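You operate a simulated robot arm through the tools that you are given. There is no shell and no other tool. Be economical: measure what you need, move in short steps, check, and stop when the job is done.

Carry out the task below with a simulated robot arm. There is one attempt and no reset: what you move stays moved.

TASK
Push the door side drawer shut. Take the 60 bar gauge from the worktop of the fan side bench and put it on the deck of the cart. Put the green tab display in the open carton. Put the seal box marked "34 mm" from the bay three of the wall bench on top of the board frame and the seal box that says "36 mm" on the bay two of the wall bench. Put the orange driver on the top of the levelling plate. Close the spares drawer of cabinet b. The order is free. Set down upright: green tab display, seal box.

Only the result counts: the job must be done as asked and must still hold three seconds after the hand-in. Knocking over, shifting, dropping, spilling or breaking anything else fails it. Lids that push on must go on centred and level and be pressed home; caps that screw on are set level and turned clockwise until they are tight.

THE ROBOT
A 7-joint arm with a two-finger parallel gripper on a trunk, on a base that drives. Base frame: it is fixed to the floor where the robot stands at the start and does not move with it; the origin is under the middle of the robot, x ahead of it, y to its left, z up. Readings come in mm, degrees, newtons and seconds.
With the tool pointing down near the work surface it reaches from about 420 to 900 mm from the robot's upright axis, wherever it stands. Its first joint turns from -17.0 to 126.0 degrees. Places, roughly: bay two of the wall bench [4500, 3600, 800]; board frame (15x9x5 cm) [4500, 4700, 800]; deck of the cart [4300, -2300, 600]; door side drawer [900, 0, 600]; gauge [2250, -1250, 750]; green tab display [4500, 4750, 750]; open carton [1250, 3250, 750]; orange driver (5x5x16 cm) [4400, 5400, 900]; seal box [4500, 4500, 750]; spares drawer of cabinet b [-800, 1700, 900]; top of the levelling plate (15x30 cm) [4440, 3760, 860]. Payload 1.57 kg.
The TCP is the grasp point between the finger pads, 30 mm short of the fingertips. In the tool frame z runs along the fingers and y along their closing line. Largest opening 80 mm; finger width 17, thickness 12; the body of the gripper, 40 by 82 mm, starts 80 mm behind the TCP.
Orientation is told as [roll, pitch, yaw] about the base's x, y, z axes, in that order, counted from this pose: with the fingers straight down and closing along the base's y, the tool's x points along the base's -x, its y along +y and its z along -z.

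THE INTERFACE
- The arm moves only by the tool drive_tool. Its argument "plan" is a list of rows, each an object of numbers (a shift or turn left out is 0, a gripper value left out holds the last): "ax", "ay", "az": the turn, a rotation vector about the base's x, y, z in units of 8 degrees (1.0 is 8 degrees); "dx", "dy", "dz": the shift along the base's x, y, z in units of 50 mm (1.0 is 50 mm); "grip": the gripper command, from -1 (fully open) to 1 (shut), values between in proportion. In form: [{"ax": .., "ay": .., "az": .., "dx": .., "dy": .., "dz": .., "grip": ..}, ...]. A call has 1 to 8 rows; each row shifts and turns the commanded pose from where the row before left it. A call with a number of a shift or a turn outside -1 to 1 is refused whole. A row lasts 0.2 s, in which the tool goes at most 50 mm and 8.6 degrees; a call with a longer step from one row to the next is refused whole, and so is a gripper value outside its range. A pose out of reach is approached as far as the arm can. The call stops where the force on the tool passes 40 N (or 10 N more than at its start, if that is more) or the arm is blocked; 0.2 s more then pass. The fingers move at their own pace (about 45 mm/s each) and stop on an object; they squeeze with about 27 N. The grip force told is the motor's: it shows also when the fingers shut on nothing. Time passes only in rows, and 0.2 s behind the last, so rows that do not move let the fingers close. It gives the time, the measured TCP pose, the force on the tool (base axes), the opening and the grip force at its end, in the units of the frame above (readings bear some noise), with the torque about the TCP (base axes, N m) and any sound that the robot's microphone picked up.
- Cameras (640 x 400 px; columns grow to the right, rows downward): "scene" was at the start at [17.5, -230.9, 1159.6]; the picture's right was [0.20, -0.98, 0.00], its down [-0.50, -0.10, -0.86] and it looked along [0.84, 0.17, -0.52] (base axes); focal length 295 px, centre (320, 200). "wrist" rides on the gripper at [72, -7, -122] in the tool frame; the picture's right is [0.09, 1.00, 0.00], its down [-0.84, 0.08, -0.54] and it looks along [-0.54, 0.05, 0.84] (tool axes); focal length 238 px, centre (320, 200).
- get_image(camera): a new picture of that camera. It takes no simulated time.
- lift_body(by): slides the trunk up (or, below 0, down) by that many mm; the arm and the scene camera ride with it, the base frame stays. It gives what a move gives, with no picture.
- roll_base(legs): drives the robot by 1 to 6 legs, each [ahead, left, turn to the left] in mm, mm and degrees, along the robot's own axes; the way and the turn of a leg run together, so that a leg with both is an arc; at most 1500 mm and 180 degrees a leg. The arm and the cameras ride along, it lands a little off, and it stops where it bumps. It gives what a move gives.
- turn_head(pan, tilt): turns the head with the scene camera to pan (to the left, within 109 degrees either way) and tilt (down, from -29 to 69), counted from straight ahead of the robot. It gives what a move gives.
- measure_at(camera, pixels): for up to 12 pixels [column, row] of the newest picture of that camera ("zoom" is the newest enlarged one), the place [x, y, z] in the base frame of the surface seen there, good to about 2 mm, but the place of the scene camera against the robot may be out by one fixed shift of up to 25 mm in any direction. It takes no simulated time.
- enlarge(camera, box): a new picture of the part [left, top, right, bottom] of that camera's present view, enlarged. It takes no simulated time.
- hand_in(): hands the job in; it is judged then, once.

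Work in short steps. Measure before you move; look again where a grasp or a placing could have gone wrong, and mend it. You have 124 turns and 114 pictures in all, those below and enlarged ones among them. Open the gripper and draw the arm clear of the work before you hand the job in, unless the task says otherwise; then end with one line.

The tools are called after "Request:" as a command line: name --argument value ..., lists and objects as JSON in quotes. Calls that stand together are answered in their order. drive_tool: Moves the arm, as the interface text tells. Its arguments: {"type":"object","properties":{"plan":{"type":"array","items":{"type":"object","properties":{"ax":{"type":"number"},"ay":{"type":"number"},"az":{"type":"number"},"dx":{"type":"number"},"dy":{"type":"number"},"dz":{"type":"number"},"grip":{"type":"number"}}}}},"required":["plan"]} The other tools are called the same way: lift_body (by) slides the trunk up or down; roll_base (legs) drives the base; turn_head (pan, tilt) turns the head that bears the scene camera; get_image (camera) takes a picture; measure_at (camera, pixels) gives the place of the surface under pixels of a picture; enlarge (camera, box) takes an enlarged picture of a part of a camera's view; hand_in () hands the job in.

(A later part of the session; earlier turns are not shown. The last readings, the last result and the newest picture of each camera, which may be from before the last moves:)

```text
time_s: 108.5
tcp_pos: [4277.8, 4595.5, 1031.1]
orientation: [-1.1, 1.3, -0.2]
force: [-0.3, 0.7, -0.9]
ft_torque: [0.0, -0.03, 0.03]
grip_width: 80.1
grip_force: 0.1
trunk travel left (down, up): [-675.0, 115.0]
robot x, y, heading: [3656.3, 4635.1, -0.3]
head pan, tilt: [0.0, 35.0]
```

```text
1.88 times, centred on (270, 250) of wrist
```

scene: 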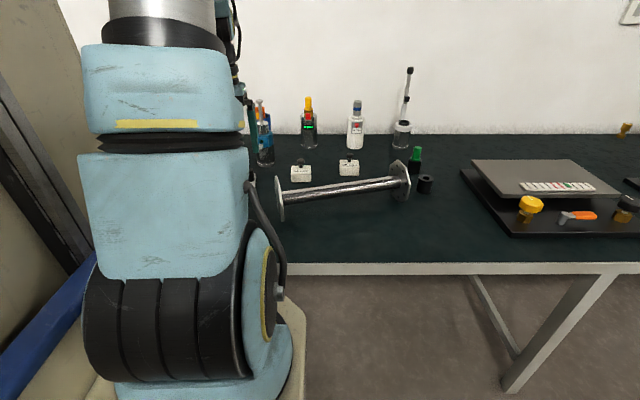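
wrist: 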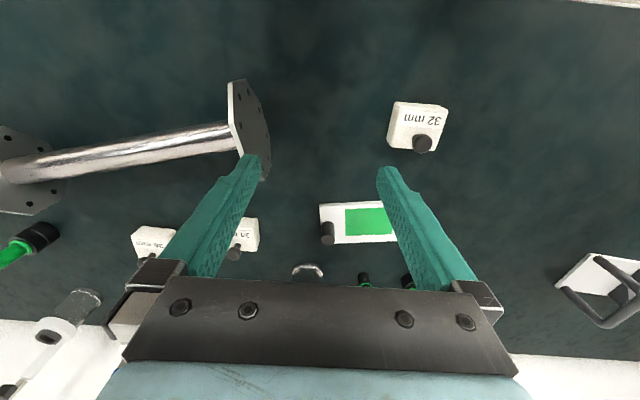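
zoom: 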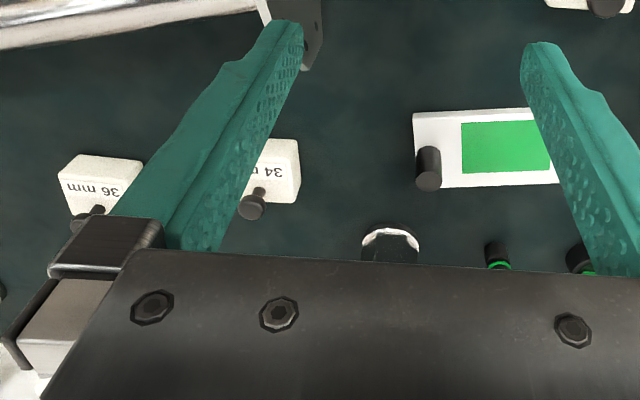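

Labels are clear: 34 mm is the left box, 36 mm the right one. I'll move above and before the 34 box to measure its knob well.

Request:
drive_tool --plan '[{"dx": 0.8, "dy": -0.9}, {"dx": 0.8, "dy": -0.9}, {"dx": 0.3, "dy": -0.7}, {}]'

Request:
get_image --camera "wrist"

```text
refused: row 1 steps farther than a row can; nothing moved
```

```text
79 pictures are left
```

wrist: 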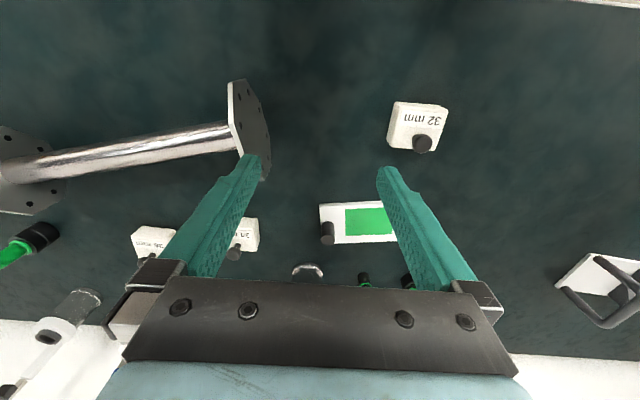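

The combined step was too long, so I'll redo it with smaller steps, also levelling the small tool tilt.

Request:
drive_tool --plan '[{"dx": 0.4, "dy": -0.6, "ax": 0.14, "ay": -0.16}, {"dx": 0.4, "dy": -0.6}, {"dx": 0.4, "dy": -0.6}, {"dx": 0.4, "dy": -0.6}, {"dx": 0.3, "dy": -0.14}, {}]'

Request:
get_image --camera "wrist"

```text
time_s: 109.9
tcp_pos: [4373.2, 4467.5, 1031.9]
orientation: [0.0, 0.0, -0.3]
force: [0.0, -0.7, 0.0]
ft_torque: [0.03, -0.03, -0.02]
grip_width: 80.2
grip_force: 0.1
trunk travel left (down, up): [-675.0, 115.0]
robot x, y, heading: [3655.1, 4637.1, -0.4]
head pan, tilt: [0.0, 35.0]
```

```text
78 pictures are left
```

wrist: 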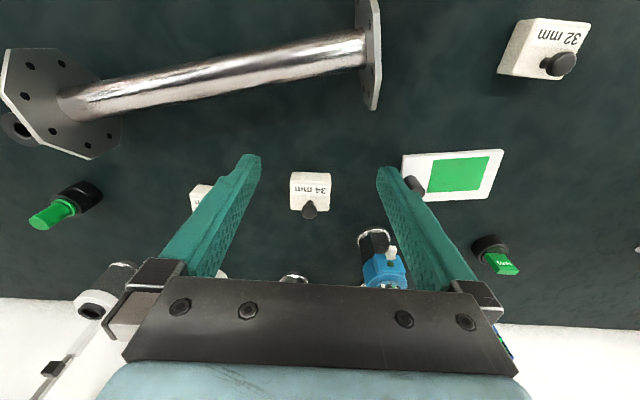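

Request:
measure_at --camera "wrist" --pixels '[[292, 175], [330, 176], [293, 208], [329, 208], [310, 206], [310, 212], [305, 215], [314, 205], [407, 156], [503, 152], [491, 198], [417, 187]]'

Request:
enlarge --camera "wrist" --box '[260, 160, 360, 230]'

```text
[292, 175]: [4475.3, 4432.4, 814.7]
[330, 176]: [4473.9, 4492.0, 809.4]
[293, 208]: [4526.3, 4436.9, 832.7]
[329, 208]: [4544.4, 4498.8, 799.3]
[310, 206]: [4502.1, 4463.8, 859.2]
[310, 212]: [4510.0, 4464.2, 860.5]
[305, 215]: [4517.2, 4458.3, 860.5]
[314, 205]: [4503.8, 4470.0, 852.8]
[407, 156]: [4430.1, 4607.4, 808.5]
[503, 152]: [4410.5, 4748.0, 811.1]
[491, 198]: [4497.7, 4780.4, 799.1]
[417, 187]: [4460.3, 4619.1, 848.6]
```

```text
5.71 times, centred on (310, 195) of wrist
```

zoom: 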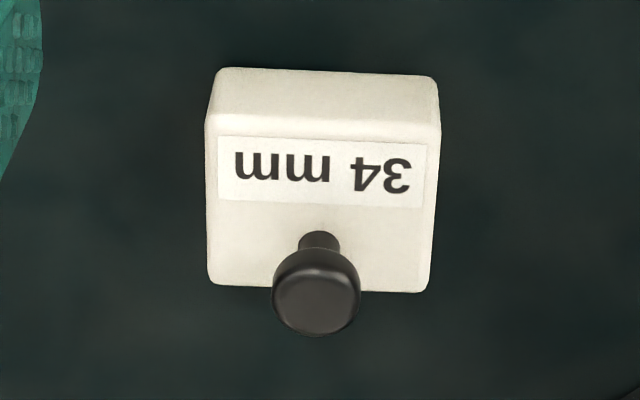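

The 34 box spans y 4432–4495, x 4475–4527, knob at about (4508,4465,861). I'll check how close the tall devices behind it are.

Request:
measure_at --camera "wrist" --pixels '[[292, 278], [222, 276], [375, 235], [375, 265], [392, 250], [420, 185], [110, 280], [500, 262], [490, 245], [75, 195], [203, 195]]'

Request:
measure_at --camera "scene" --pixels '[[308, 100], [308, 128], [355, 105], [355, 130], [262, 120], [415, 155], [425, 185], [409, 70]]'

```text
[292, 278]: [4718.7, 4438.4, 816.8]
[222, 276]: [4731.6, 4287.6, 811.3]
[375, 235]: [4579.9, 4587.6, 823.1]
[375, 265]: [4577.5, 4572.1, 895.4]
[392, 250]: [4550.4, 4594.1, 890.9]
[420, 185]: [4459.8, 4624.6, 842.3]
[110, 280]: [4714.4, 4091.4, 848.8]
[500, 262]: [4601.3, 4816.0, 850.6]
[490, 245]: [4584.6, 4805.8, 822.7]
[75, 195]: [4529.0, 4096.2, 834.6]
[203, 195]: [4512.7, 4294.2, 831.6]
```

```text
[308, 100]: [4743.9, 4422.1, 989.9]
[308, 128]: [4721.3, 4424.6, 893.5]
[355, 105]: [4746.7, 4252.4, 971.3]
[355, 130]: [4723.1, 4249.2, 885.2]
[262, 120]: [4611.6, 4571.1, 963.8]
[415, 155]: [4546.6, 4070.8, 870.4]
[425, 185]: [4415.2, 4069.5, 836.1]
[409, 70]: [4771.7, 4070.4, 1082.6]
```

Clearances are fine with a narrower opening (50 mm). I'll go above the knob, then down to z 868.

Request:
drive_tool --plan '[{"dx": 0.9, "grip": -0.25}, {"dx": 0.9, "dy": -0.05}, {"dx": 0.9}, {"dz": -0.8}, {"dz": -0.8}, {"dz": -0.8}, {"dz": -0.4}, {}]'

Request:
get_image --camera "wrist"

```text
time_s: 111.7
tcp_pos: [4508.1, 4464.4, 891.6]
orientation: [0.0, 0.1, -0.4]
force: [-0.1, -0.4, -0.5]
ft_torque: [0.01, 0.0, -0.01]
grip_width: 49.9
grip_force: 0.1
trunk travel left (down, up): [-675.0, 115.0]
robot x, y, heading: [3656.5, 4633.8, -0.1]
head pan, tilt: [0.0, 35.0]
```

```text
76 pictures are left
```

wrist: 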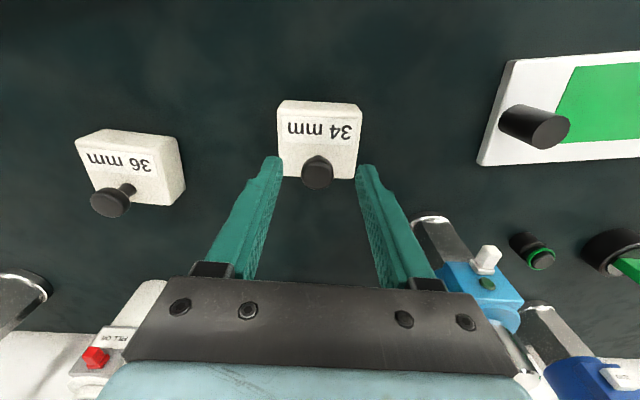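

Request:
measure_at --camera "wrist" --pixels '[[317, 162], [317, 175], [317, 184], [304, 172], [330, 172], [280, 175], [357, 178], [320, 103]]'

```text
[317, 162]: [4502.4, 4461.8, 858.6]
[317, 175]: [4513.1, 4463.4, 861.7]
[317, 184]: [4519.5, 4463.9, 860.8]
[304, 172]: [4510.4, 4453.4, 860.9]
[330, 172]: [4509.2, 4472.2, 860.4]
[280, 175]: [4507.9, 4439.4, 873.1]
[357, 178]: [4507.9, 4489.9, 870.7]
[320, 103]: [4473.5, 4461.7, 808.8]
```

The knob is centred between the tips at (4510,4463), so I descend and close.

Request:
drive_tool --plan '[{"dz": -0.46, "dx": 0.04}, {"grip": 1}, {}, {}, {}]'

Request:
drive_tool --plan '[{"dz": 0.5}, {"dz": 0.8}, {"dz": 0.8}, {}]'

Request:
get_image --camera "wrist"

```text
time_s: 112.9
tcp_pos: [4509.6, 4466.4, 868.6]
orientation: [0.0, 0.0, -0.4]
force: [0.7, -0.8, 1.1]
ft_torque: [-0.02, -0.01, -0.01]
grip_width: 22.6
grip_force: 26.7
trunk travel left (down, up): [-675.0, 115.0]
robot x, y, heading: [3652.9, 4640.5, -0.0]
head pan, tilt: [0.0, 35.0]
```

```text
time_s: 113.9
tcp_pos: [4509.6, 4466.1, 972.3]
orientation: [0.0, 0.1, -0.3]
force: [0.2, 0.3, -1.1]
ft_torque: [0.01, 0.02, 0.01]
grip_width: 22.8
grip_force: 26.9
trunk travel left (down, up): [-675.0, 115.0]
robot x, y, heading: [3657.5, 4634.5, -0.3]
head pan, tilt: [0.0, 35.0]
```

```text
75 pictures are left
```

wrist: 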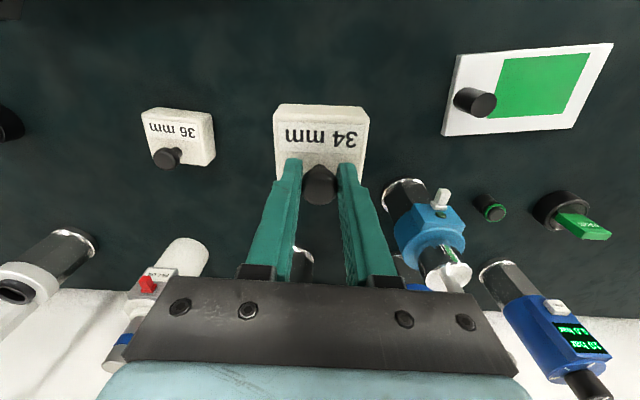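

The box is held level. Now I measure the board frame: corners (458,55), (612,43), (585,127), (443,135) and the green board.

Request:
measure_at --camera "wrist" --pixels '[[460, 58], [609, 45], [583, 125], [446, 133], [503, 62], [588, 56], [572, 112], [495, 115], [540, 85], [470, 92], [490, 105]]'

```text
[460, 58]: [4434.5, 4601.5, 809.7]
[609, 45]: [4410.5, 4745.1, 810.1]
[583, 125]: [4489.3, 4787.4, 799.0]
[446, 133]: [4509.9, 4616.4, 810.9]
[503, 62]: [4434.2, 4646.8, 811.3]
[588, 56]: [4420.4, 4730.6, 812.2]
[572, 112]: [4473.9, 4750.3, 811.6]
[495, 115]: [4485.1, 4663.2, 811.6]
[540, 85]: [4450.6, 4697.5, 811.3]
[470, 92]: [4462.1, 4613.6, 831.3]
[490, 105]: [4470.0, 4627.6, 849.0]
```

The frame plate is at z 811, green board centre (4453,4698), the post at y≈4620. I move back in x first, then across and down, stopping slightly above.

Request:
drive_tool --plan '[{"dx": -0.95}, {"dy": 0.95}, {"dy": 0.95}, {"dy": 0.95}, {"dy": 0.95}, {"dy": 0.88}, {"dz": -0.9}, {"dz": -0.6}]'

Request:
get_image --camera "wrist"

```text
time_s: 115.7
tcp_pos: [4462.5, 4699.4, 899.2]
orientation: [0.1, 0.0, -0.3]
force: [-0.3, -0.4, -0.2]
ft_torque: [0.02, 0.0, 0.02]
grip_width: 22.7
grip_force: 27.0
trunk travel left (down, up): [-675.0, 115.0]
robot x, y, heading: [3658.1, 4638.5, -0.7]
head pan, tilt: [0.0, 35.0]
```

```text
74 pictures are left
```

wrist: 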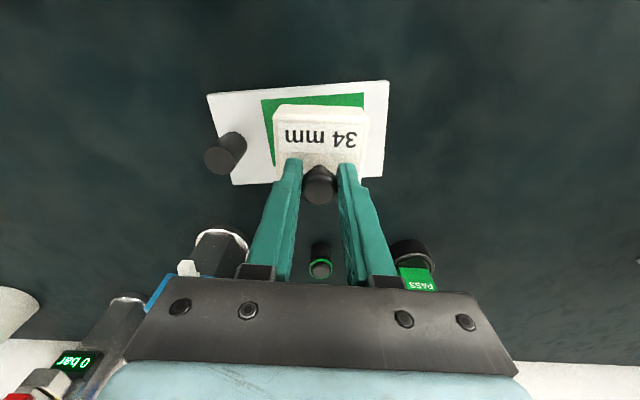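

It sits over the board, clear of the post, so I lower it until contact, release and rise.

Request:
drive_tool --plan '[{"dz": -0.25}, {"dz": -0.09}, {"dz": -0.05}, {}, {"grip": -0.2}, {}, {}]'

Request:
drive_tool --plan '[{"dz": 0.5}, {"dz": 0.9}, {"dz": 0.9}, {"dz": 0.6}, {}]'

Request:
get_image --camera "wrist"

```text
time_s: 117.3
tcp_pos: [4463.1, 4699.7, 879.7]
orientation: [0.0, 0.0, -0.4]
force: [1.1, -1.1, -0.1]
ft_torque: [0.02, 0.02, -0.03]
grip_width: 47.9
grip_force: 0.0
trunk travel left (down, up): [-675.0, 115.0]
robot x, y, heading: [3654.9, 4635.9, -0.3]
head pan, tilt: [0.0, 35.0]
```

```text
time_s: 118.5
tcp_pos: [4462.1, 4700.3, 1024.1]
orientation: [0.0, 0.1, -0.3]
force: [0.4, -0.4, 0.4]
ft_torque: [0.0, -0.04, 0.02]
grip_width: 47.9
grip_force: 0.1
trunk travel left (down, up): [-675.0, 115.0]
robot x, y, heading: [3654.9, 4634.2, -0.0]
head pan, tilt: [0.0, 35.0]
```

```text
73 pictures are left
```

wrist: 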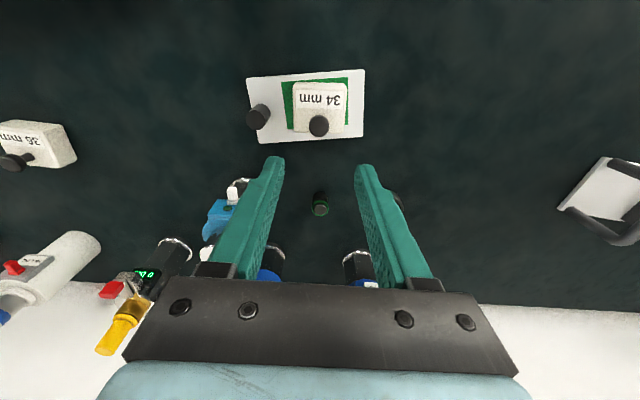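

The 34 box stands on the board frame. Next is the 36 box at about (4513,4294): I retract a little and shift the base right by 400 mm.

Request:
drive_tool --plan '[{"dx": -0.9}, {"dx": -0.9}]'

Request:
roll_base --legs '[[0, -400, 0]]'

Request:
get_image --camera "wrist"

Request:
get_image --camera "scene"

```text
time_s: 119.1
tcp_pos: [4373.7, 4698.6, 1022.5]
orientation: [0.0, 0.0, -0.3]
force: [-0.4, 0.2, 0.1]
ft_torque: [-0.05, 0.01, 0.01]
grip_width: 47.8
grip_force: 0.1
trunk travel left (down, up): [-675.0, 115.0]
robot x, y, heading: [3656.5, 4637.2, 0.0]
head pan, tilt: [0.0, 35.0]
```

```text
time_s: 121.6
tcp_pos: [4369.0, 4296.8, 1024.1]
orientation: [0.0, 0.0, -0.5]
force: [0.1, -0.4, 0.0]
ft_torque: [0.0, -0.04, -0.01]
grip_width: 47.9
grip_force: 0.1
trunk travel left (down, up): [-675.0, 115.0]
robot x, y, heading: [3651.6, 4237.7, -0.6]
head pan, tilt: [0.0, 35.0]
```

```text
72 pictures are left
```

wrist: 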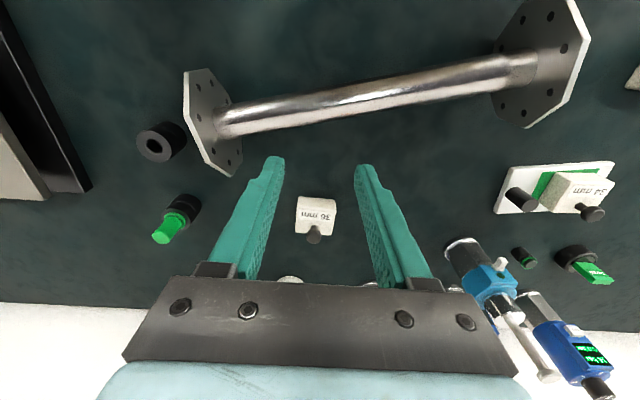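

```text
71 pictures are left
```

scene: 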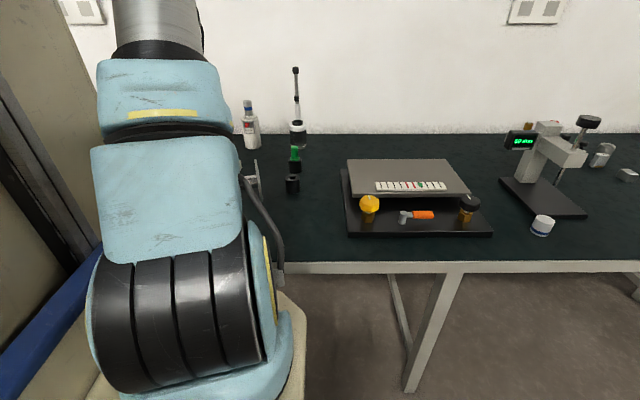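

I measure the 36 box and the free places of bay two.

Request:
measure_at --camera "wrist" --pixels '[[297, 200], [335, 205], [333, 235], [296, 230], [314, 236], [314, 241]]'

Request:
measure_at --camera "scene" --pixels '[[350, 165], [448, 162], [470, 195], [348, 195], [348, 235], [492, 235], [500, 185], [583, 215], [541, 232], [490, 170], [410, 245], [500, 250]]'

Request:
enlarge --camera "scene" --box '[330, 90, 640, 290]'

```text
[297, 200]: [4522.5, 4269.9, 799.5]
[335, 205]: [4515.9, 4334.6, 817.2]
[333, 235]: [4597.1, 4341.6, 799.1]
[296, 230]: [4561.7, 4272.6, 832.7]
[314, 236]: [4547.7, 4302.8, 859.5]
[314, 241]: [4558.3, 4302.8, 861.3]
```

```text
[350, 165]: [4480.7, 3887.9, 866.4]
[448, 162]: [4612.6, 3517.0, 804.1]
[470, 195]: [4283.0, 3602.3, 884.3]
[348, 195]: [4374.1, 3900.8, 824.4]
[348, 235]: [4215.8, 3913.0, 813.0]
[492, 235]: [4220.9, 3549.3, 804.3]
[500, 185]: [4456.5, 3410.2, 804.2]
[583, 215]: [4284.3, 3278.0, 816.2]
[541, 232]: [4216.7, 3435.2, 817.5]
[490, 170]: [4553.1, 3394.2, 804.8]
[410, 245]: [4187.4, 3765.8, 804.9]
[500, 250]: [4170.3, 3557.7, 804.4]
```

```text
2.00 times, centred on (485, 190) of scene
```

zoom: 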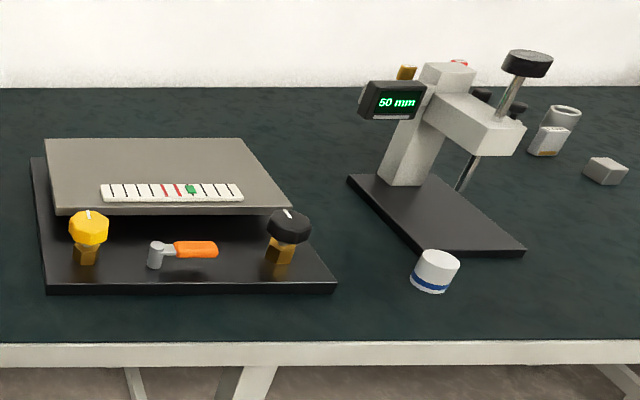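

The 36 box's knob is at (4550,4303,861), at the limit of reach, so I move 70 mm ahead and then go above it with a 48 mm opening.

Request:
roll_base --legs '[[70, 0, 0.5]]'

Request:
measure_at --camera "zoom" --pixels '[[350, 180], [410, 252], [385, 215], [300, 160], [270, 165], [320, 260], [310, 240]]'

```text
time_s: 122.6
tcp_pos: [4437.6, 4303.5, 1022.4]
orientation: [-0.1, 0.0, 0.0]
force: [-0.3, -0.1, 0.1]
ft_torque: [0.02, 0.01, -0.01]
grip_width: 47.9
grip_force: 0.0
trunk travel left (down, up): [-675.0, 115.0]
robot x, y, heading: [3722.1, 4233.1, -0.1]
head pan, tilt: [0.0, 35.0]
```

```text
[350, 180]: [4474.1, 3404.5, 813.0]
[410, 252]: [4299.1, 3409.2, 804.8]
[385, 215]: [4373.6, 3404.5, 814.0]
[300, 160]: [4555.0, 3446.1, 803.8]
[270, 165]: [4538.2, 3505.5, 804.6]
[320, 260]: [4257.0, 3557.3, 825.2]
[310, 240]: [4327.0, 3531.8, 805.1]
```

The strip y 3405–3545 beside the levelling plate is free for the box. Now down toward the 36 box's knob.

Request:
drive_tool --plan '[{"dx": 0.9}, {"dx": 0.9}, {"dx": 0.45}, {"dz": -0.9}, {"dz": -0.9}, {"dz": -0.7}, {}]'

Request:
get_image --camera "wrist"

Request:
measure_at --camera "wrist" --pixels '[[317, 162], [317, 175], [317, 184], [304, 172], [330, 172], [280, 175], [357, 178]]'

```text
time_s: 124.2
tcp_pos: [4550.2, 4303.8, 896.7]
orientation: [0.0, -0.1, 0.0]
force: [-0.5, -0.1, -0.1]
ft_torque: [-0.01, 0.02, -0.03]
grip_width: 47.9
grip_force: 0.0
trunk travel left (down, up): [-675.0, 115.0]
robot x, y, heading: [3724.8, 4231.5, 0.1]
head pan, tilt: [0.0, 35.0]
```

```text
69 pictures are left
```

wrist: 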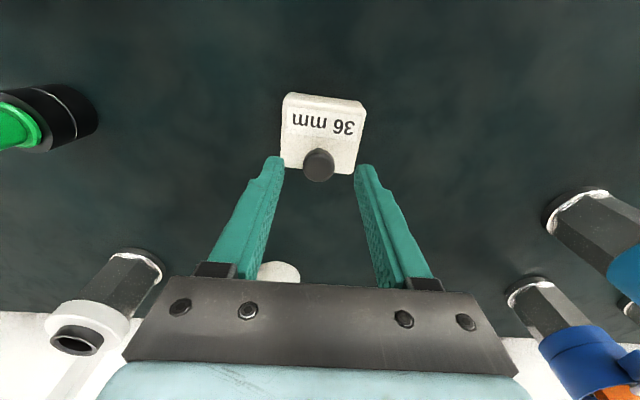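

```text
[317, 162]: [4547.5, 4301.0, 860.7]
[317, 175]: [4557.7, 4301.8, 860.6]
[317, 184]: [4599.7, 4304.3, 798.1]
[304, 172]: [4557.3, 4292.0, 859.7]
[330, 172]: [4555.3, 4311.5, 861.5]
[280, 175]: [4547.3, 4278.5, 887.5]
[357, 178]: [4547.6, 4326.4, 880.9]
```

Centred on the knob; I go down, close and lift.

Request:
drive_tool --plan '[{"dz": -0.56, "dx": 0.02, "dy": -0.03}, {"grip": 1}, {}, {}, {}]'

Request:
drive_tool --plan '[{"dz": 0.5}, {"dz": 0.9}, {"dz": 0.9}, {"dz": 0.9}, {"dx": -0.9}, {"dx": -0.9}, {"dx": -0.9}]'

Request:
get_image --camera "wrist"

```text
time_s: 125.4
tcp_pos: [4552.2, 4302.4, 870.7]
orientation: [0.0, 0.1, 0.0]
force: [0.5, 0.1, 0.9]
ft_torque: [0.01, -0.1, 0.02]
grip_width: 22.8
grip_force: 27.0
trunk travel left (down, up): [-675.0, 115.0]
robot x, y, heading: [3723.2, 4238.4, -0.0]
head pan, tilt: [0.0, 35.0]
```

```text
time_s: 127.0
tcp_pos: [4417.0, 4303.5, 1030.7]
orientation: [0.0, 0.1, 0.0]
force: [1.0, 0.1, -0.9]
ft_torque: [0.03, 0.04, 0.0]
grip_width: 23.0
grip_force: 27.0
trunk travel left (down, up): [-675.0, 115.0]
robot x, y, heading: [3721.4, 4238.4, 0.0]
head pan, tilt: [0.0, 35.0]
```

```text
68 pictures are left
```

wrist: 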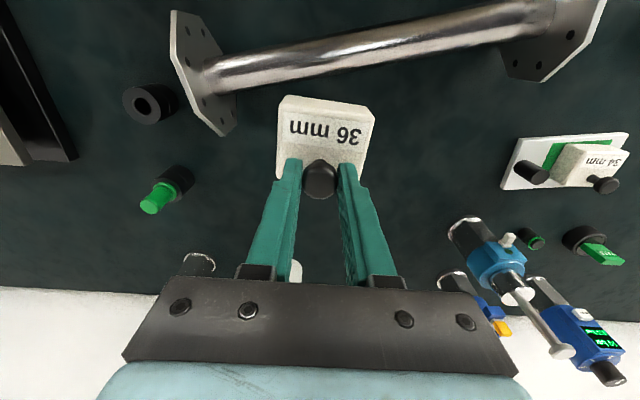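

The 36 box is held. I move the base right about 700 mm and look at the free strip before placing.

Request:
roll_base --legs '[[0, -700, 0]]'

Request:
get_image --camera "wrist"

Request:
measure_at --camera "wrist" --pixels '[[60, 200], [150, 200], [200, 180], [120, 120], [230, 120], [260, 60], [400, 200], [440, 150], [180, 250], [100, 60]]'

```text
time_s: 130.9
tcp_pos: [4415.9, 3602.6, 1030.9]
orientation: [0.0, 0.0, 0.0]
force: [-0.6, -0.3, -0.8]
ft_torque: [0.0, -0.02, 0.01]
grip_width: 23.1
grip_force: 26.6
trunk travel left (down, up): [-675.0, 115.0]
robot x, y, heading: [3720.8, 3535.0, -0.1]
head pan, tilt: [0.0, 35.0]
```

```text
67 pictures are left
```

wrist: 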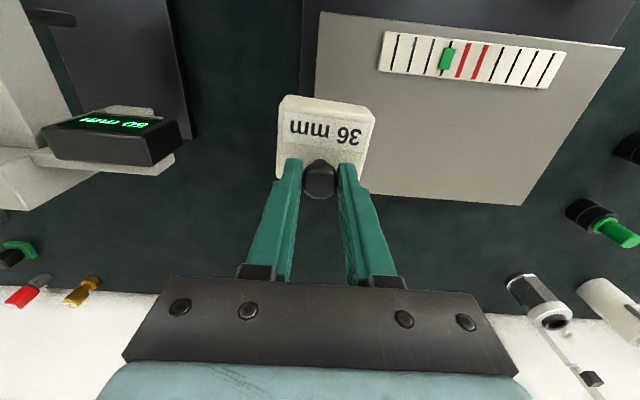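

```text
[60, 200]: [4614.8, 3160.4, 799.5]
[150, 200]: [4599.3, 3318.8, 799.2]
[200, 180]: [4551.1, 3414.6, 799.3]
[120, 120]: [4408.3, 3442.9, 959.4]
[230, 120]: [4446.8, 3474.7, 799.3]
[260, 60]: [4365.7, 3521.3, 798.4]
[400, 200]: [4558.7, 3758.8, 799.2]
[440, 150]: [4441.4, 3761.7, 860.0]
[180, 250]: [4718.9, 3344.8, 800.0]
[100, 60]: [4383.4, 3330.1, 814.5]
```

The "50 mm" display overhangs the strip on the left, so I measure its edge, the plate's edges and the base behind.

Request:
measure_at --camera "wrist" --pixels '[[178, 130], [180, 150], [165, 160], [385, 192], [520, 203], [322, 20], [305, 60], [380, 200], [180, 100], [622, 50], [385, 40], [565, 60]]'

Request:
enlarge --camera "scene" --box '[240, 80, 480, 280]'

```text
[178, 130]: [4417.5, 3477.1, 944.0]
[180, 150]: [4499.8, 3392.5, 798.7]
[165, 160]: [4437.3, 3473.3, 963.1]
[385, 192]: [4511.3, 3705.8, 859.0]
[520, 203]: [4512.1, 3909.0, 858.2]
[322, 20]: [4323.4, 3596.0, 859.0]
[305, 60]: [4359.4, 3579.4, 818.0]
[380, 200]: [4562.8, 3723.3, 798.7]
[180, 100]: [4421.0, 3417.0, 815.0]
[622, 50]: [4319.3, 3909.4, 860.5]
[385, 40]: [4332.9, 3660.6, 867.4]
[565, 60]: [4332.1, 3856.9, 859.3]
```

```text
2.00 times, centred on (360, 180) of scene
```

zoom: 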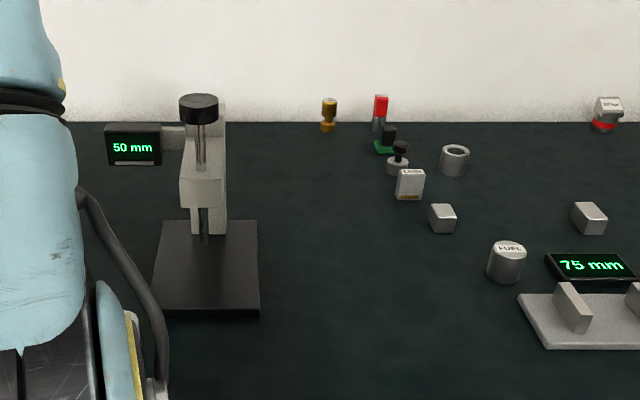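

A free place is (4567,3545) on the worktop, clear of the display (y<3480, x<4450) and the plate (x<4512). I go there and down to just above the table.

Request:
drive_tool --plan '[{"dx": 0.8, "dy": -0.55}, {"dx": 0.8, "dy": -0.6}, {"dx": 0.9}, {"dx": 0.78}, {"dz": -0.9}, {"dz": -0.9}, {"dz": -0.9}, {}]'

Request:
get_image --camera "wrist"

```text
time_s: 132.7
tcp_pos: [4580.9, 3545.8, 896.5]
orientation: [0.0, 0.0, 0.0]
force: [-0.5, 0.4, -0.2]
ft_torque: [0.03, -0.06, -0.01]
grip_width: 22.9
grip_force: 27.4
trunk travel left (down, up): [-675.0, 115.0]
robot x, y, heading: [3725.1, 3540.6, -0.1]
head pan, tilt: [0.0, 35.0]
```

```text
65 pictures are left
```

wrist: 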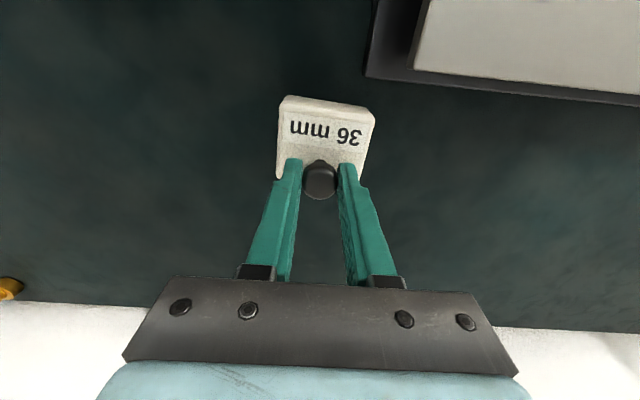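

The place below is free, so I lower, release and rise.

Request:
drive_tool --plan '[{"dz": -0.4}, {"dz": -0.1}, {"dz": -0.04}, {}, {"grip": -0.2}, {}, {}]'

Request:
drive_tool --plan '[{"dz": 0.5}, {"dz": 0.9}, {"dz": 0.9}, {"dz": 0.9}, {"dx": -0.9}, {"dx": -0.9}, {"dx": -0.9}, {"dx": -0.5, "grip": -1}]'

Request:
get_image --camera "wrist"

```text
time_s: 134.3
tcp_pos: [4580.8, 3546.1, 869.6]
orientation: [0.0, -0.1, 0.0]
force: [0.1, 0.2, -0.3]
ft_torque: [-0.04, -0.03, 0.02]
grip_width: 47.8
grip_force: 0.1
trunk travel left (down, up): [-675.0, 115.0]
robot x, y, heading: [3726.4, 3538.9, -0.1]
head pan, tilt: [0.0, 35.0]
```

```text
time_s: 136.1
tcp_pos: [4419.0, 3545.2, 1028.3]
orientation: [0.0, 0.1, 0.0]
force: [1.2, -0.3, 0.1]
ft_torque: [0.01, 0.01, -0.02]
grip_width: 79.9
grip_force: 0.0
trunk travel left (down, up): [-675.0, 115.0]
robot x, y, heading: [3723.2, 3539.8, -0.0]
head pan, tilt: [0.0, 35.0]
```

```text
64 pictures are left
```

wrist: 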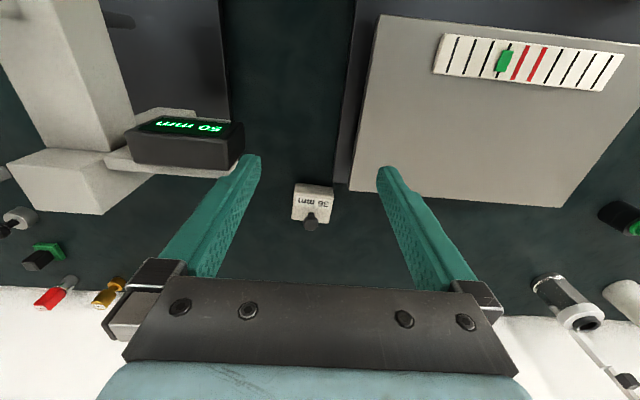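

The 36 box stands in bay two. Now to the orange driver near (4400,5400): back off 200 mm and slide left to y≈5250.

Request:
roll_base --legs '[[-250, 0, 0], [0, 1450, 0], [0, 300, 0]]'

Request:
get_image --camera "wrist"

Request:
turn_head --pan 15 --tilt 30

Request:
get_image --camera "scene"

```text
time_s: 146.2
tcp_pos: [4161.3, 5272.0, 1028.1]
orientation: [0.0, 0.0, 0.4]
force: [0.2, 0.3, 0.7]
ft_torque: [0.0, -0.01, 0.0]
grip_width: 79.9
grip_force: 0.1
trunk travel left (down, up): [-675.0, 115.0]
robot x, y, heading: [3466.4, 5260.6, 0.5]
head pan, tilt: [0.0, 35.0]
```

```text
63 pictures are left
```

wrist: 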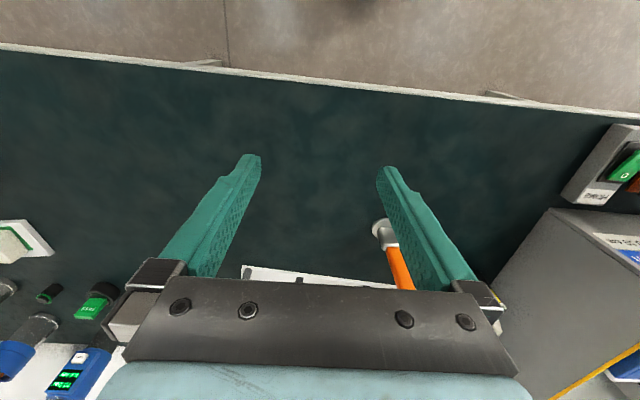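

```text
time_s: 147.0
tcp_pos: [4162.2, 5271.4, 1029.3]
orientation: [0.0, 0.0, 0.3]
force: [-0.2, -0.1, -0.4]
ft_torque: [-0.01, 0.03, 0.01]
grip_width: 79.9
grip_force: 0.1
trunk travel left (down, up): [-675.0, 115.0]
robot x, y, heading: [3463.1, 5264.1, 0.3]
head pan, tilt: [15.0, 30.0]
```

```text
62 pictures are left
```

scene: 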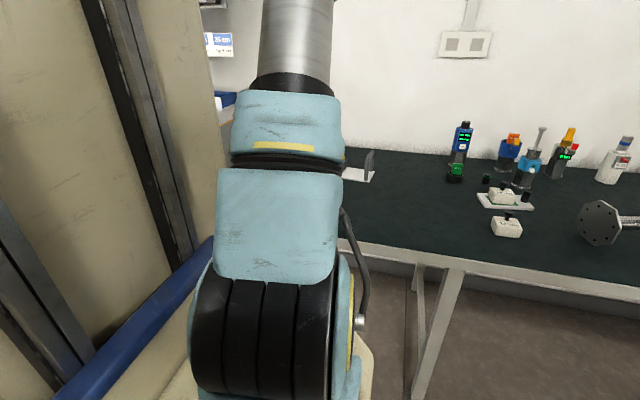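

The driver shows behind the right finger (base at 382,233, orange shaft at 398,265). I measure it.

Request:
measure_at --camera "wrist" --pixels '[[376, 226], [382, 244], [392, 236], [396, 258], [402, 280], [245, 270], [340, 280], [600, 180], [570, 230]]'

Request:
enlarge --camera "wrist" --box '[340, 200, 440, 300]'

```text
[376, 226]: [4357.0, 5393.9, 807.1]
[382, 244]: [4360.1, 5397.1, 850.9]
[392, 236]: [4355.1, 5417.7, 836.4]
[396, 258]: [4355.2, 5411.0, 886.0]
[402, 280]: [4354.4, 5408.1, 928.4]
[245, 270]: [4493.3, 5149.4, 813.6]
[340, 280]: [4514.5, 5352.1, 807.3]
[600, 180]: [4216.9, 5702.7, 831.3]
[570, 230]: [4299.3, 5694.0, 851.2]
```

```text
4.00 times, centred on (390, 250) of wrist
```

zoom: 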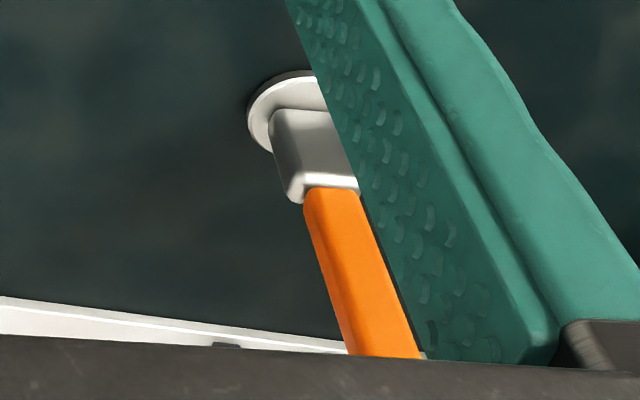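

The driver stands upright, with an orange handle from z≈855 to about 960 near (4365,5408). I shift the base ahead and left so the tool lines up with it.

Request:
roll_base --legs '[[100, 135, 0]]'

Request:
get_image --camera "wrist"

```text
time_s: 148.4
tcp_pos: [4259.3, 5407.8, 1029.3]
orientation: [0.1, -0.1, 0.3]
force: [0.6, 0.5, -0.3]
ft_torque: [-0.01, 0.03, 0.02]
grip_width: 79.7
grip_force: 0.1
trunk travel left (down, up): [-675.0, 115.0]
robot x, y, heading: [3566.3, 5399.3, 0.3]
head pan, tilt: [15.0, 30.0]
```

```text
60 pictures are left
```

wrist: 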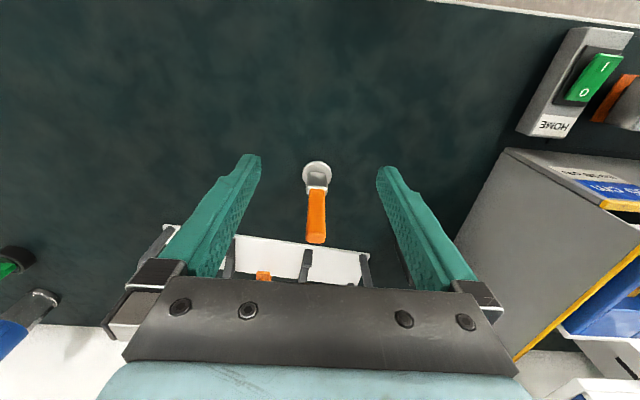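

Request:
measure_at --camera "wrist" --pixels '[[316, 165], [317, 187], [316, 200], [307, 220], [325, 220], [316, 236], [316, 241], [560, 160], [500, 200], [365, 265], [308, 255]]'

Request:
enlarge --camera "wrist" --box '[270, 150, 370, 260]'

```text
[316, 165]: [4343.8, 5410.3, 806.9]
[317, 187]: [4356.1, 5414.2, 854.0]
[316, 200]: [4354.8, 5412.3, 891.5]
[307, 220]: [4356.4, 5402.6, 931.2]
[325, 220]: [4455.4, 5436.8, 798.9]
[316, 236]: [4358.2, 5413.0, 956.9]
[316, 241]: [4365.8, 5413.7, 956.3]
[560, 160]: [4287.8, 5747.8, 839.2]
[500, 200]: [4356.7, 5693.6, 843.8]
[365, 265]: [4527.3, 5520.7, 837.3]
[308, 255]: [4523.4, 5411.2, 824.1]
```

```text
3.64 times, centred on (320, 205) of wrist
```

zoom: 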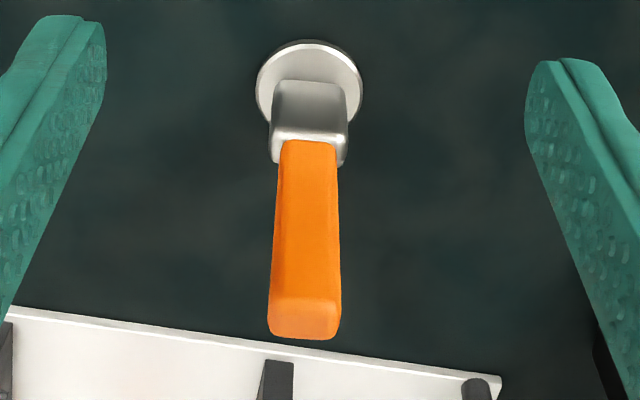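

The handle is about 20 mm square, centre (4365,5413), top z 957. I go over it, descend to z≈908 and close.

Request:
drive_tool --plan '[{"dx": 0.8, "dy": 0.1}, {"dx": 0.8}, {"dx": 0.52}, {"dz": -0.8}, {"dz": -0.8}, {"dz": -0.8}, {}]'

Request:
drive_tool --plan '[{"grip": 1}, {}, {}, {}, {}]'

Request:
get_image --camera "wrist"

```text
time_s: 150.0
tcp_pos: [4366.8, 5413.8, 909.8]
orientation: [0.0, 0.0, 0.3]
force: [0.2, 0.2, -0.5]
ft_torque: [-0.02, 0.01, 0.01]
grip_width: 80.1
grip_force: 0.1
trunk travel left (down, up): [-675.0, 115.0]
robot x, y, heading: [3564.5, 5401.4, 0.3]
head pan, tilt: [15.0, 30.0]
```

```text
time_s: 151.2
tcp_pos: [4368.0, 5413.0, 910.2]
orientation: [0.0, 0.0, 0.3]
force: [0.7, 1.5, 0.1]
ft_torque: [0.03, 0.03, 0.02]
grip_width: 21.8
grip_force: 27.2
trunk travel left (down, up): [-675.0, 115.0]
robot x, y, heading: [3563.3, 5401.1, 0.1]
head pan, tilt: [15.0, 30.0]
```

```text
58 pictures are left
```

wrist: 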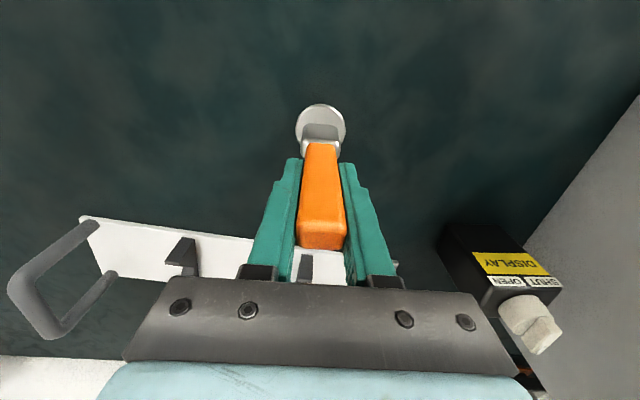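

It is held firmly, so I lift 130 mm and drive back over to the levelling plate.

Request:
drive_tool --plan '[{"dz": 0.6}, {"dz": 0.9}, {"dz": 0.9}, {"dz": 0.5}, {"dx": -0.9}, {"dx": -0.9}]'

Request:
roll_base --legs '[[-100, 0, -0.3], [0, -1400, 0], [0, -255, 0]]'

Request:
get_image --camera "wrist"

```text
time_s: 152.6
tcp_pos: [4276.4, 5414.1, 1054.6]
orientation: [0.0, 0.1, 0.3]
force: [1.2, 0.0, -2.1]
ft_torque: [-0.01, -0.01, 0.0]
grip_width: 21.7
grip_force: 27.0
trunk travel left (down, up): [-675.0, 115.0]
robot x, y, heading: [3565.5, 5398.3, 0.4]
head pan, tilt: [15.0, 30.0]
```

```text
time_s: 161.8
tcp_pos: [4182.8, 3756.0, 1054.8]
orientation: [0.0, 0.0, 0.4]
force: [0.2, -0.5, -1.6]
ft_torque: [-0.02, -0.01, -0.02]
grip_width: 22.1
grip_force: 27.1
trunk travel left (down, up): [-675.0, 115.0]
robot x, y, heading: [3466.2, 3740.2, 0.7]
head pan, tilt: [15.0, 30.0]
```

```text
57 pictures are left
```

wrist: 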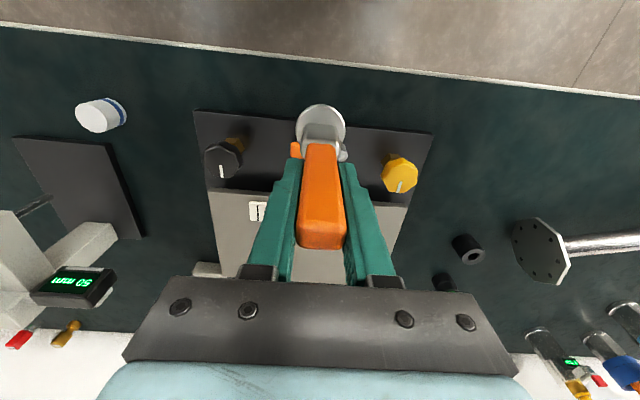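

I drive 160 mm ahead and extend the tool over the plate's middle (4435,3755).

Request:
roll_base --legs '[[160, 0, -0.6]]'

Request:
drive_tool --plan '[{"dx": 0.9}, {"dx": 0.9}, {}]'

Request:
get_image --camera "wrist"

```text
time_s: 163.2
tcp_pos: [4344.7, 3749.3, 1055.4]
orientation: [0.0, 0.3, -0.4]
force: [0.6, -0.1, -1.5]
ft_torque: [-0.02, -0.02, 0.01]
grip_width: 21.9
grip_force: 27.0
trunk travel left (down, up): [-675.0, 115.0]
robot x, y, heading: [3636.2, 3737.1, -0.5]
head pan, tilt: [15.0, 30.0]
```

```text
time_s: 164.0
tcp_pos: [4435.2, 3748.3, 1054.7]
orientation: [0.0, 0.1, -0.2]
force: [-0.8, -0.1, -2.0]
ft_torque: [0.02, -0.02, 0.0]
grip_width: 21.8
grip_force: 27.0
trunk travel left (down, up): [-675.0, 115.0]
robot x, y, heading: [3634.2, 3738.7, -0.1]
head pan, tilt: [15.0, 30.0]
```

```text
56 pictures are left
```

wrist: 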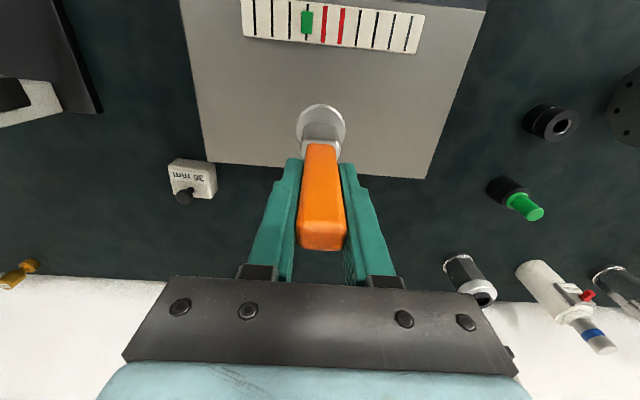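

Over the plate centre and clear of the scale strip. I lower to just above contact (TCP ≈971), watching the force.

Request:
drive_tool --plan '[{"dz": -0.8, "dx": -0.15}, {"dz": -0.7}, {"dz": -0.1}, {}]'

Request:
drive_tool --plan '[{"dz": -0.04}, {"dz": -0.03}, {}]'

```text
time_s: 165.0
tcp_pos: [4426.9, 3748.6, 975.9]
orientation: [0.0, 0.1, -0.2]
force: [0.3, -0.9, -1.9]
ft_torque: [0.02, -0.04, 0.03]
grip_width: 21.9
grip_force: 26.8
trunk travel left (down, up): [-675.0, 115.0]
robot x, y, heading: [3631.5, 3737.5, -0.2]
head pan, tilt: [15.0, 30.0]
```

```text
time_s: 165.8
tcp_pos: [4427.3, 3748.6, 971.7]
orientation: [0.0, 0.0, -0.3]
force: [0.2, 0.6, -1.4]
ft_torque: [0.01, 0.01, 0.0]
grip_width: 21.9
grip_force: 27.2
trunk travel left (down, up): [-675.0, 115.0]
robot x, y, heading: [3631.2, 3739.8, -0.1]
head pan, tilt: [15.0, 30.0]
```

Request:
drive_tool --plan '[{"dz": -0.03}, {"dz": -0.02}, {}]'

```text
time_s: 166.6
tcp_pos: [4426.4, 3748.5, 970.0]
orientation: [0.0, 0.0, -0.3]
force: [-2.2, 0.0, 3.9]
ft_torque: [-0.05, 0.24, 0.0]
grip_width: 21.7
grip_force: 27.3
trunk travel left (down, up): [-675.0, 115.0]
robot x, y, heading: [3631.0, 3742.4, -0.4]
head pan, tilt: [15.0, 30.0]
```

Contact shows (force z from -1.5 to +3.9). I release and rise straight up.

Request:
drive_tool --plan '[{"grip": -0.5}, {}, {}, {}]'

Request:
drive_tool --plan '[{"dz": 0.6}, {"dz": 0.9}, {"dz": 0.9}, {}]'

Request:
get_image --camera "wrist"

```text
time_s: 167.6
tcp_pos: [4428.0, 3749.1, 969.0]
orientation: [0.0, 0.0, -0.3]
force: [0.1, -0.4, 0.2]
ft_torque: [0.0, -0.01, -0.01]
grip_width: 59.9
grip_force: 0.0
trunk travel left (down, up): [-675.0, 115.0]
robot x, y, heading: [3632.0, 3740.1, -0.3]
head pan, tilt: [15.0, 30.0]
```

```text
time_s: 168.6
tcp_pos: [4427.1, 3748.1, 1089.6]
orientation: [0.0, 0.1, -0.3]
force: [0.6, -0.1, -0.1]
ft_torque: [0.0, 0.03, 0.0]
grip_width: 60.1
grip_force: 0.1
trunk travel left (down, up): [-675.0, 115.0]
robot x, y, heading: [3634.5, 3741.6, -0.2]
head pan, tilt: [15.0, 30.0]
```

```text
55 pictures are left
```

wrist: 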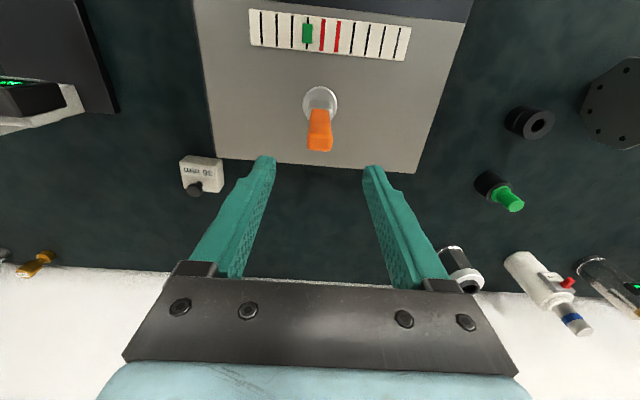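

The driver stands on the plate. Next the green tab display near (4605,4806): retract, back off and slide left.

Request:
drive_tool --plan '[{"dx": -0.9}, {"dx": -0.9}]'

Request:
roll_base --legs '[[-100, 0, 0.3], [0, 1060, 0], [190, 0, 0]]'

Request:
get_image --camera "wrist"

```text
time_s: 169.2
tcp_pos: [4337.0, 3750.2, 1088.7]
orientation: [0.1, 0.1, -0.1]
force: [0.7, -1.1, 0.4]
ft_torque: [0.02, 0.04, 0.0]
grip_width: 60.1
grip_force: 0.1
trunk travel left (down, up): [-675.0, 115.0]
robot x, y, heading: [3632.0, 3747.1, -0.2]
head pan, tilt: [15.0, 30.0]
```

```text
time_s: 176.6
tcp_pos: [4420.8, 4817.6, 1089.3]
orientation: [0.0, 0.0, 0.5]
force: [0.6, -0.4, 0.0]
ft_torque: [0.0, -0.01, 0.02]
grip_width: 60.0
grip_force: 0.0
trunk travel left (down, up): [-675.0, 115.0]
robot x, y, heading: [3719.4, 4797.1, 0.4]
head pan, tilt: [15.0, 30.0]
```

```text
54 pictures are left
```

wrist: 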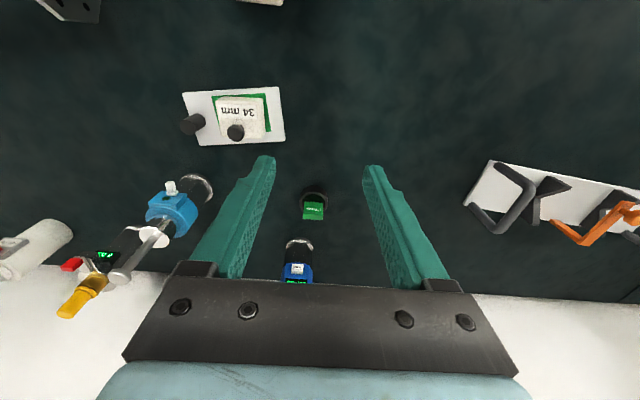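

Request:
enlarge --camera "wrist" --box '[270, 170, 360, 300]'

Request:
measure_at --camera "wrist" --pixels '[[304, 203], [323, 204], [313, 207], [313, 216], [302, 190], [326, 190], [313, 186], [313, 196], [305, 246], [300, 270], [298, 282]]'

Request:
turn_head --pan -10 --tilt 35

Request:
get_image --camera "scene"

```text
3.08 times, centred on (315, 235) of wrist
```

zoom: 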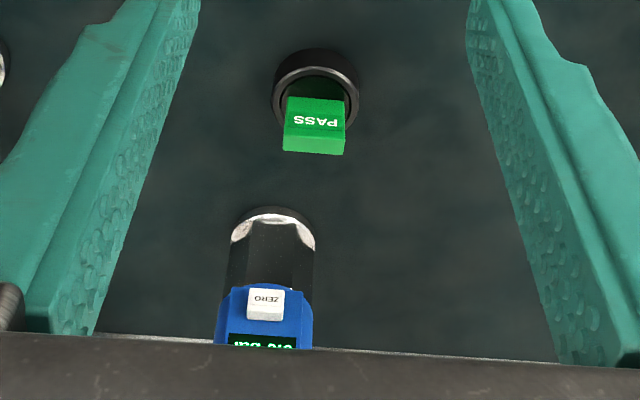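

```text
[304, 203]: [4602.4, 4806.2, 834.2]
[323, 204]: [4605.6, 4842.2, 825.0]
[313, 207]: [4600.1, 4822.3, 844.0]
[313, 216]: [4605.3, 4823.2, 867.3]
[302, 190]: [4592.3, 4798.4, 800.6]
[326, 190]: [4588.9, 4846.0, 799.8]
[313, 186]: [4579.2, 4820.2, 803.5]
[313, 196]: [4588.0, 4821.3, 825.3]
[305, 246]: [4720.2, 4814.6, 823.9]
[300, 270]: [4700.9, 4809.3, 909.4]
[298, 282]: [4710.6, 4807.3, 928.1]
```

```text
time_s: 177.5
tcp_pos: [4422.1, 4817.4, 1089.6]
orientation: [0.1, 0.1, 0.5]
force: [0.8, -0.7, -0.3]
ft_torque: [0.03, -0.03, -0.01]
grip_width: 59.8
grip_force: 0.1
trunk travel left (down, up): [-675.0, 115.0]
robot x, y, heading: [3714.0, 4797.5, 0.4]
head pan, tilt: [-10.0, 35.0]
```

```text
52 pictures are left
```

scene: 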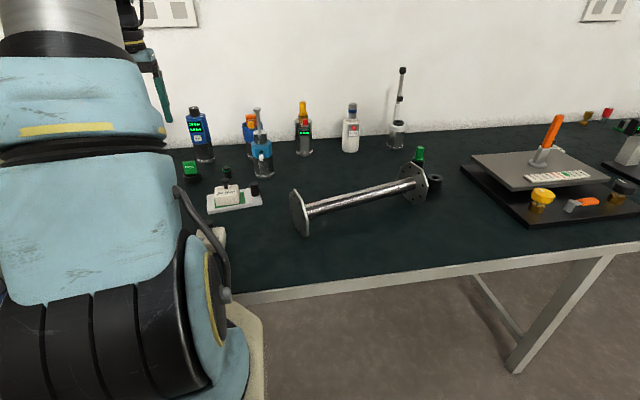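

Request:
enlarge --camera "scene" --box '[170, 90, 290, 215]'

```text
3.20 times, centred on (230, 152) of scene
```

zoom: 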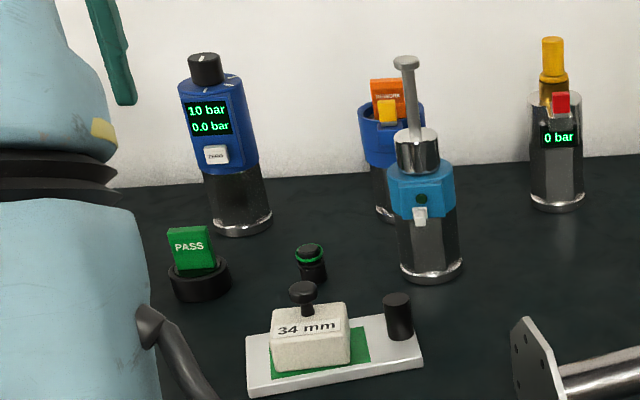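

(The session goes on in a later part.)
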